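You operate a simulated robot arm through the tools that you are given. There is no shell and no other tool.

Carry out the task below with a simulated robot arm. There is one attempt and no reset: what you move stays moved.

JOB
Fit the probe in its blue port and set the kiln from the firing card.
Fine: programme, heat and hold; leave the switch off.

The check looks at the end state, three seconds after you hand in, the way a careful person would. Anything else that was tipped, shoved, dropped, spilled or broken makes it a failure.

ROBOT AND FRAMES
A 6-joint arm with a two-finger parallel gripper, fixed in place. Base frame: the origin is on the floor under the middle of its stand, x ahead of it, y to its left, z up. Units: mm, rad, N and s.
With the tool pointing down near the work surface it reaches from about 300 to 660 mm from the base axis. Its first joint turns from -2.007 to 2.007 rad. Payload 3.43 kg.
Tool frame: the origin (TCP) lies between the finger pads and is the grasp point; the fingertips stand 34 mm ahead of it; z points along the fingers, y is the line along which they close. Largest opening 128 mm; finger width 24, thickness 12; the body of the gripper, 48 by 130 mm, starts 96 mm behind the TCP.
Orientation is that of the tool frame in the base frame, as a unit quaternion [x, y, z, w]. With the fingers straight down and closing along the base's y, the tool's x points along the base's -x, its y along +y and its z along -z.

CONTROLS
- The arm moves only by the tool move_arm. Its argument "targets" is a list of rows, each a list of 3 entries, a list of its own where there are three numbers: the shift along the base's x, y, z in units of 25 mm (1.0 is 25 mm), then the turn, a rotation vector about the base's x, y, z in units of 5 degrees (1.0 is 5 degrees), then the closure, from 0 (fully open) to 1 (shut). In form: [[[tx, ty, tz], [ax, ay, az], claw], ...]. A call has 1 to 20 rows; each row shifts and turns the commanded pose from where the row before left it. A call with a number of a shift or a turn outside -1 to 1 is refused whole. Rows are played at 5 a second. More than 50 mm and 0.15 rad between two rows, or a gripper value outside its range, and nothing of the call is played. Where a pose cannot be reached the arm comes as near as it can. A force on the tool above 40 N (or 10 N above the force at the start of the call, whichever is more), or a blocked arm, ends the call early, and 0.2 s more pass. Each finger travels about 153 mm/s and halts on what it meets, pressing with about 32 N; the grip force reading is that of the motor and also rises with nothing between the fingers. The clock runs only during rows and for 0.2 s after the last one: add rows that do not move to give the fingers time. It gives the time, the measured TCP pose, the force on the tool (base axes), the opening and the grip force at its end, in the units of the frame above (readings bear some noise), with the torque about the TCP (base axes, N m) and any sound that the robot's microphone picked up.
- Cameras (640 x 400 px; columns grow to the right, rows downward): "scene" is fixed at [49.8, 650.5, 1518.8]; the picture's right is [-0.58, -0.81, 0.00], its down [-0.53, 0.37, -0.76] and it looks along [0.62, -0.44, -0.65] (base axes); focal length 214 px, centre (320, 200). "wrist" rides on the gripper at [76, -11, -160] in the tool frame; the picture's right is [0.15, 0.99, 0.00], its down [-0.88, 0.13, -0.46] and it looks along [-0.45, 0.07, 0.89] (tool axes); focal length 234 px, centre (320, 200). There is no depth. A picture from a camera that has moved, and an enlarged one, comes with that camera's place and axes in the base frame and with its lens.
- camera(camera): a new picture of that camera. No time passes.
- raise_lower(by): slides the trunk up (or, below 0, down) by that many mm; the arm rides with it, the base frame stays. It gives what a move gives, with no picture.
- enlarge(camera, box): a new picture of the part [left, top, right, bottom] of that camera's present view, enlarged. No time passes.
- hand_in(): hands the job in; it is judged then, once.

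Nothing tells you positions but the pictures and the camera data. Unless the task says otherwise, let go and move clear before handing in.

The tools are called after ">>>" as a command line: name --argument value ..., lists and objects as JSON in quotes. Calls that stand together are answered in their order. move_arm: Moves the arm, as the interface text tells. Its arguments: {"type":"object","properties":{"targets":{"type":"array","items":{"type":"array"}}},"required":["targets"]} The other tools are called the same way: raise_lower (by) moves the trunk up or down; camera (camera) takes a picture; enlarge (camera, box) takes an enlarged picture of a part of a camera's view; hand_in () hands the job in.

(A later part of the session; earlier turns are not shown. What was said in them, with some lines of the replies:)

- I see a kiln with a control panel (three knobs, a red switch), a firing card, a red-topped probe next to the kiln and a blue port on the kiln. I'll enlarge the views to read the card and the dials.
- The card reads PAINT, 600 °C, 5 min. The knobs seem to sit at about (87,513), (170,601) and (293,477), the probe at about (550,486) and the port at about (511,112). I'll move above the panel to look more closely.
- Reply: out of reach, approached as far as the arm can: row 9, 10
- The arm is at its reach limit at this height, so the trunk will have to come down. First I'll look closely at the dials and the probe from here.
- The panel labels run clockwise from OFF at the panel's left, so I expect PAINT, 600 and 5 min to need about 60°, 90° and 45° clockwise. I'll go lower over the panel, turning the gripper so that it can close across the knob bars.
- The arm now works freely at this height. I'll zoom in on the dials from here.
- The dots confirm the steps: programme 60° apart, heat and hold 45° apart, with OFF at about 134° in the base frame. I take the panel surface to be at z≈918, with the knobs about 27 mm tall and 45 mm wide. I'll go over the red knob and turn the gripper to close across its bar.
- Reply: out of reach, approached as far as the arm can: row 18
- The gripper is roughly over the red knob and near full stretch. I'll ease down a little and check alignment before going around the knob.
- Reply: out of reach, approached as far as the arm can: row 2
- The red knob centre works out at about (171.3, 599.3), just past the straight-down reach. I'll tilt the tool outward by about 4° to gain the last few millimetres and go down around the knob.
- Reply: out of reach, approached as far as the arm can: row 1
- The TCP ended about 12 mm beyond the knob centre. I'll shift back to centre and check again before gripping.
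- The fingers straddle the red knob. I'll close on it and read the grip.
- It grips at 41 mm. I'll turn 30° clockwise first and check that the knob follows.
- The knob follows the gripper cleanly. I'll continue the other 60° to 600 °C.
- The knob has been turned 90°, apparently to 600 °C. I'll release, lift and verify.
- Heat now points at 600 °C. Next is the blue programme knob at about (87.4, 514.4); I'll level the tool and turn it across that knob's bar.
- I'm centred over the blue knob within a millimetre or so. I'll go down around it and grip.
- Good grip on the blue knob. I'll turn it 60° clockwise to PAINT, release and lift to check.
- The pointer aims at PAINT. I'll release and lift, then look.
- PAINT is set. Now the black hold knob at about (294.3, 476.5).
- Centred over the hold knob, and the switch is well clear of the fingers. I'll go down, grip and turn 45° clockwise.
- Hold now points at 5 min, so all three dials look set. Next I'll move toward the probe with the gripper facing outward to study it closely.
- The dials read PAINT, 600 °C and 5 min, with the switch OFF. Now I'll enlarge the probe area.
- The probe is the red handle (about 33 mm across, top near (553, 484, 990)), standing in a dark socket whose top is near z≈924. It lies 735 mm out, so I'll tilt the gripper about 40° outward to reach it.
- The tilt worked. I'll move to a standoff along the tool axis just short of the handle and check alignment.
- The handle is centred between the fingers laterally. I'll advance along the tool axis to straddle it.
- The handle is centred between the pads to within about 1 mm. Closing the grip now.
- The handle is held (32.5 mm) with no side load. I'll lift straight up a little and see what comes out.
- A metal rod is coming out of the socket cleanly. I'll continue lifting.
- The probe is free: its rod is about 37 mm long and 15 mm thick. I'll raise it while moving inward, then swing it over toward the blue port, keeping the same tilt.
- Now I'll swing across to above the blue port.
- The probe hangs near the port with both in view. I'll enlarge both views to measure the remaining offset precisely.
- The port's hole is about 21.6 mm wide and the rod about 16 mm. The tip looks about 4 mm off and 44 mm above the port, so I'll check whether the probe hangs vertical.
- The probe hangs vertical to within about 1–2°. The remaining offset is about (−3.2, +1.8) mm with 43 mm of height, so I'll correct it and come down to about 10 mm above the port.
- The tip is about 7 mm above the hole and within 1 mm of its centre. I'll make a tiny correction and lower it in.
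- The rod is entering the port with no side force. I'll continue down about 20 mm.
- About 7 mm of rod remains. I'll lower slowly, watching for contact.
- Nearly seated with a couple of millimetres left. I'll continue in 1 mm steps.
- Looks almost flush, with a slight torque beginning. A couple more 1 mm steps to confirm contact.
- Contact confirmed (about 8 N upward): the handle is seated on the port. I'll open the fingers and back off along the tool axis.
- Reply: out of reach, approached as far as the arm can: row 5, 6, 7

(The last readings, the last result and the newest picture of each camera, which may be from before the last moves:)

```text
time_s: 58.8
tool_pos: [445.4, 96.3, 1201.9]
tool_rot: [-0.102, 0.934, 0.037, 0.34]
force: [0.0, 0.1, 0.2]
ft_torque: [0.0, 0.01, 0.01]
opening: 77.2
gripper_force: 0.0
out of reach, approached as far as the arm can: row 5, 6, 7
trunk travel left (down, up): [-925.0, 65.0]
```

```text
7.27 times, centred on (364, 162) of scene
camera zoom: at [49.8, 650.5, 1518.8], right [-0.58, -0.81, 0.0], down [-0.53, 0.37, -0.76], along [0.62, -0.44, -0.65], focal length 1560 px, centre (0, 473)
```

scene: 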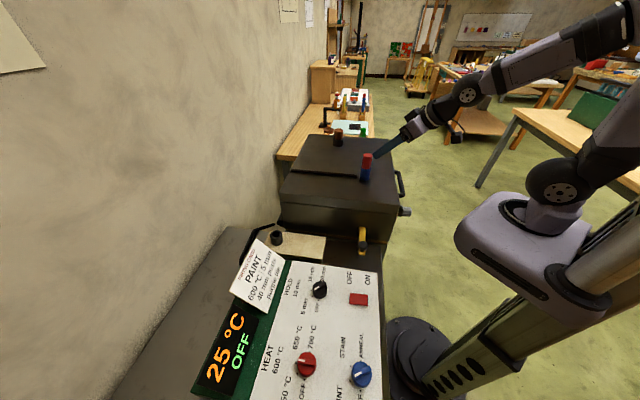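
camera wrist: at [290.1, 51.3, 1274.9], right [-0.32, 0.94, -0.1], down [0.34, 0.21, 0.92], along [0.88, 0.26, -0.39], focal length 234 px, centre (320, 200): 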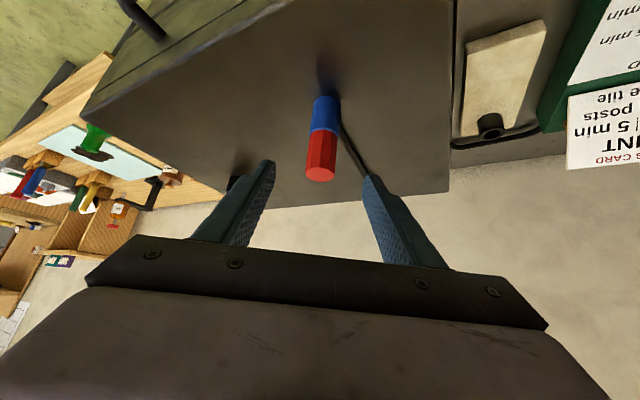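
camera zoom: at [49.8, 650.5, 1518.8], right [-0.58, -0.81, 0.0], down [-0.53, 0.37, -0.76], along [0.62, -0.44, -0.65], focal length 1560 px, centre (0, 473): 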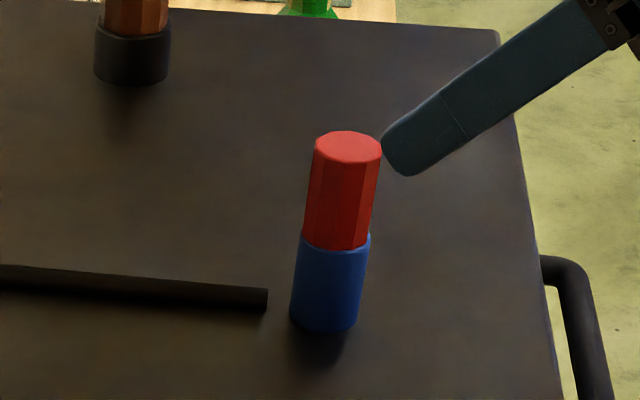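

The probe sits flush in the blue port and the display now shows 25 °C, OFF. I'll move clear and inspect the dials again.

>>> move_arm --targets '[[[-0.5, 0, 0.7], [0, 0, 0], 0.4], [[-0.5, 0, 0.7], [0, 0, 0], 0.4], [[-0.5, 0.2, 0.7], [0, 0, 0], 0.4], [[0, 0, 0], [0, 0, 0], 0.4]]'

>>> enlarge --camera "scene" --box '[200, 220, 400, 400]'

>>> enlarge --camera "scene" --box '[290, 270, 350, 310]'

>>> enlarge --camera "scene" --box '[270, 335, 390, 400]'

>>> camera --camera "scene"

```text
time_s: 59.8
tool_pos: [434.0, 112.0, 1245.0]
tool_rot: [-0.101, 0.934, 0.035, 0.34]
force: [0.0, 0.2, -0.4]
ft_torque: [0.0, 0.01, -0.01]
opening: 76.7
gripper_force: 0.0
out of reach, approached as far as the arm can: row 2, 3
trunk travel left (down, up): [-925.0, 65.0]
```

```text
2.22 times, centred on (300, 310) of scene
camera zoom: at [49.8, 650.5, 1518.8], right [-0.58, -0.81, 0.0], down [-0.53, 0.37, -0.76], along [0.62, -0.44, -0.65], focal length 477 px, centre (364, -44)
```

zoom: 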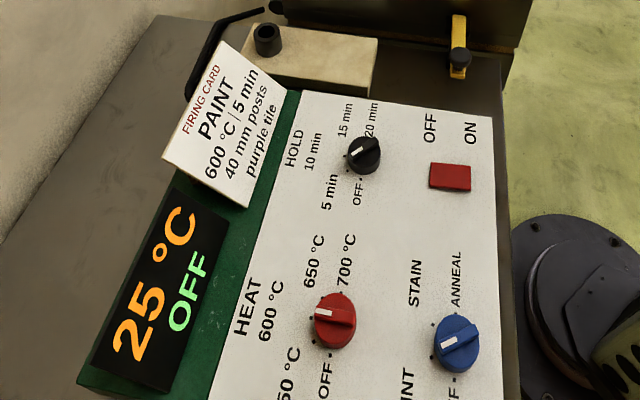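

```text
10.00 times, centred on (320, 290) of scene
camera zoom: at [49.8, 650.5, 1518.8], right [-0.58, -0.81, 0.0], down [-0.53, 0.37, -0.76], along [0.62, -0.44, -0.65], focal length 2145 px, centre (320, -700)
```

zoom: 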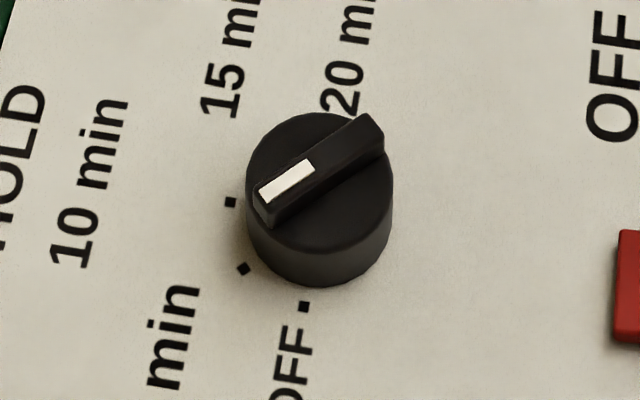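

```text
5.33 times, centred on (330, 368) of scene
camera zoom: at [49.8, 650.5, 1518.8], right [-0.58, -0.81, 0.0], down [-0.53, 0.37, -0.76], along [0.62, -0.44, -0.65], focal length 1144 px, centre (267, -693)
```

zoom: 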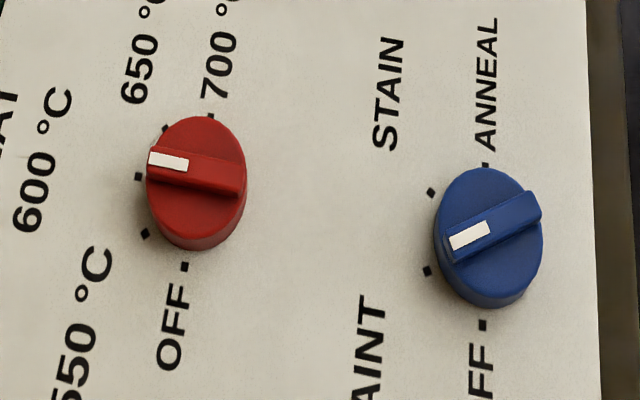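

```text
taken
```

scene: 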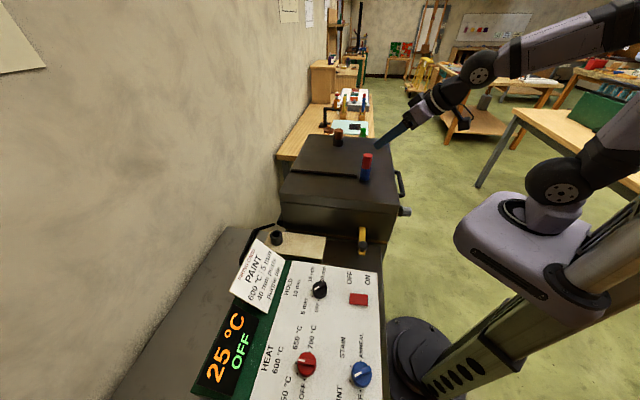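

The pointers measure at about 71° (PAINT target 74°), 44.5° (600 °C target 44°) and 90° (5 min target 90°). The switch is still OFF and nothing else has moved. I'll lift the arm further clear and take one last look.

>>> move_arm --targets '[[[0, 0, 0.8], [0, 0, 0], 0.4], [[0, 0, 0.8], [0, 0, 0], 0.4], [[0, 0, 0.8], [0, 0, 0], 0.4], [[0, 0, 0], [0, 0, 0], 0.4]]'

>>> camera --camera "scene"

>>> enlarge --camera "scene" --box '[250, 120, 450, 280]'

>>> camera --camera "wrist"

```text
time_s: 60.8
tool_pos: [448.3, 117.4, 1301.5]
tool_rot: [-0.102, 0.935, 0.036, 0.339]
force: [0.8, 0.5, -0.2]
ft_torque: [0.01, -0.01, 0.01]
opening: 77.0
gripper_force: 0.1
out of reach, approached as far as the arm can: row 1, 2, 3
trunk travel left (down, up): [-925.0, 65.0]
```

```text
taken
```

scene: 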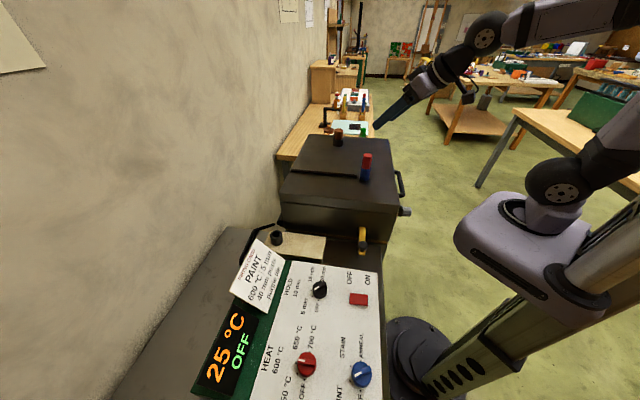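

```text
2.50 times, centred on (350, 200) of scene
camera zoom: at [49.8, 650.5, 1518.8], right [-0.58, -0.81, 0.0], down [-0.53, 0.37, -0.76], along [0.62, -0.44, -0.65], focal length 536 px, centre (245, 200)
```

zoom: 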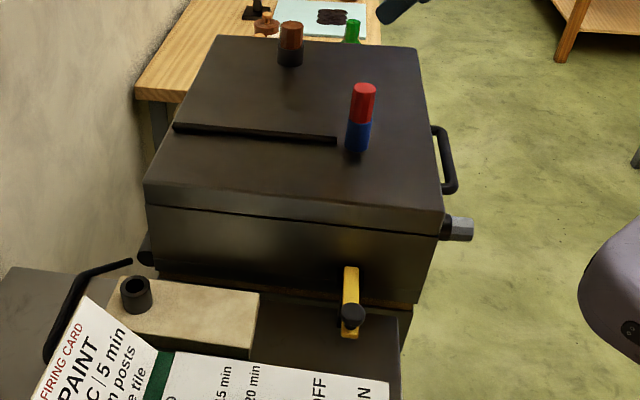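

```text
taken
camera wrist: at [294.0, 70.5, 1375.5], right [-0.32, 0.94, -0.1], down [0.34, 0.21, 0.91], along [0.88, 0.26, -0.39], focal length 234 px, centre (320, 200)
```

wrist: 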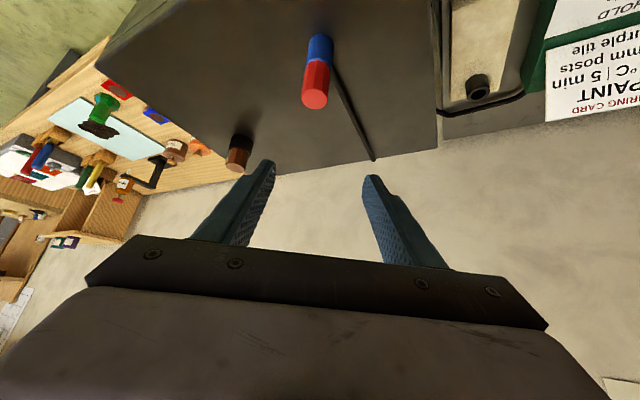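

The probe is fully seated in the blue port, the dials read PAINT, 600 °C and 5 min, the switch is off and the arm is clear. I'm handing in.

>>> hand_in

```text
The job is handed in.
```

The probe is fitted in its blue port and the kiln is set from the firing card. I handed the job in and have no result from the check.

- **Probe:** its handle sits flush on the port. The kiln display came on at 25 °C once it was in.
- **Dials:** programme is on PAINT, heat on 600 °C and hold on 5 min. The final pictures show each pointer within about 3° of its mark.
- **Switch:** left off, and the display still reads OFF.

I saw nothing else moved in the last pictures, and the arm is clear of the kiln and panel with its gripper open.
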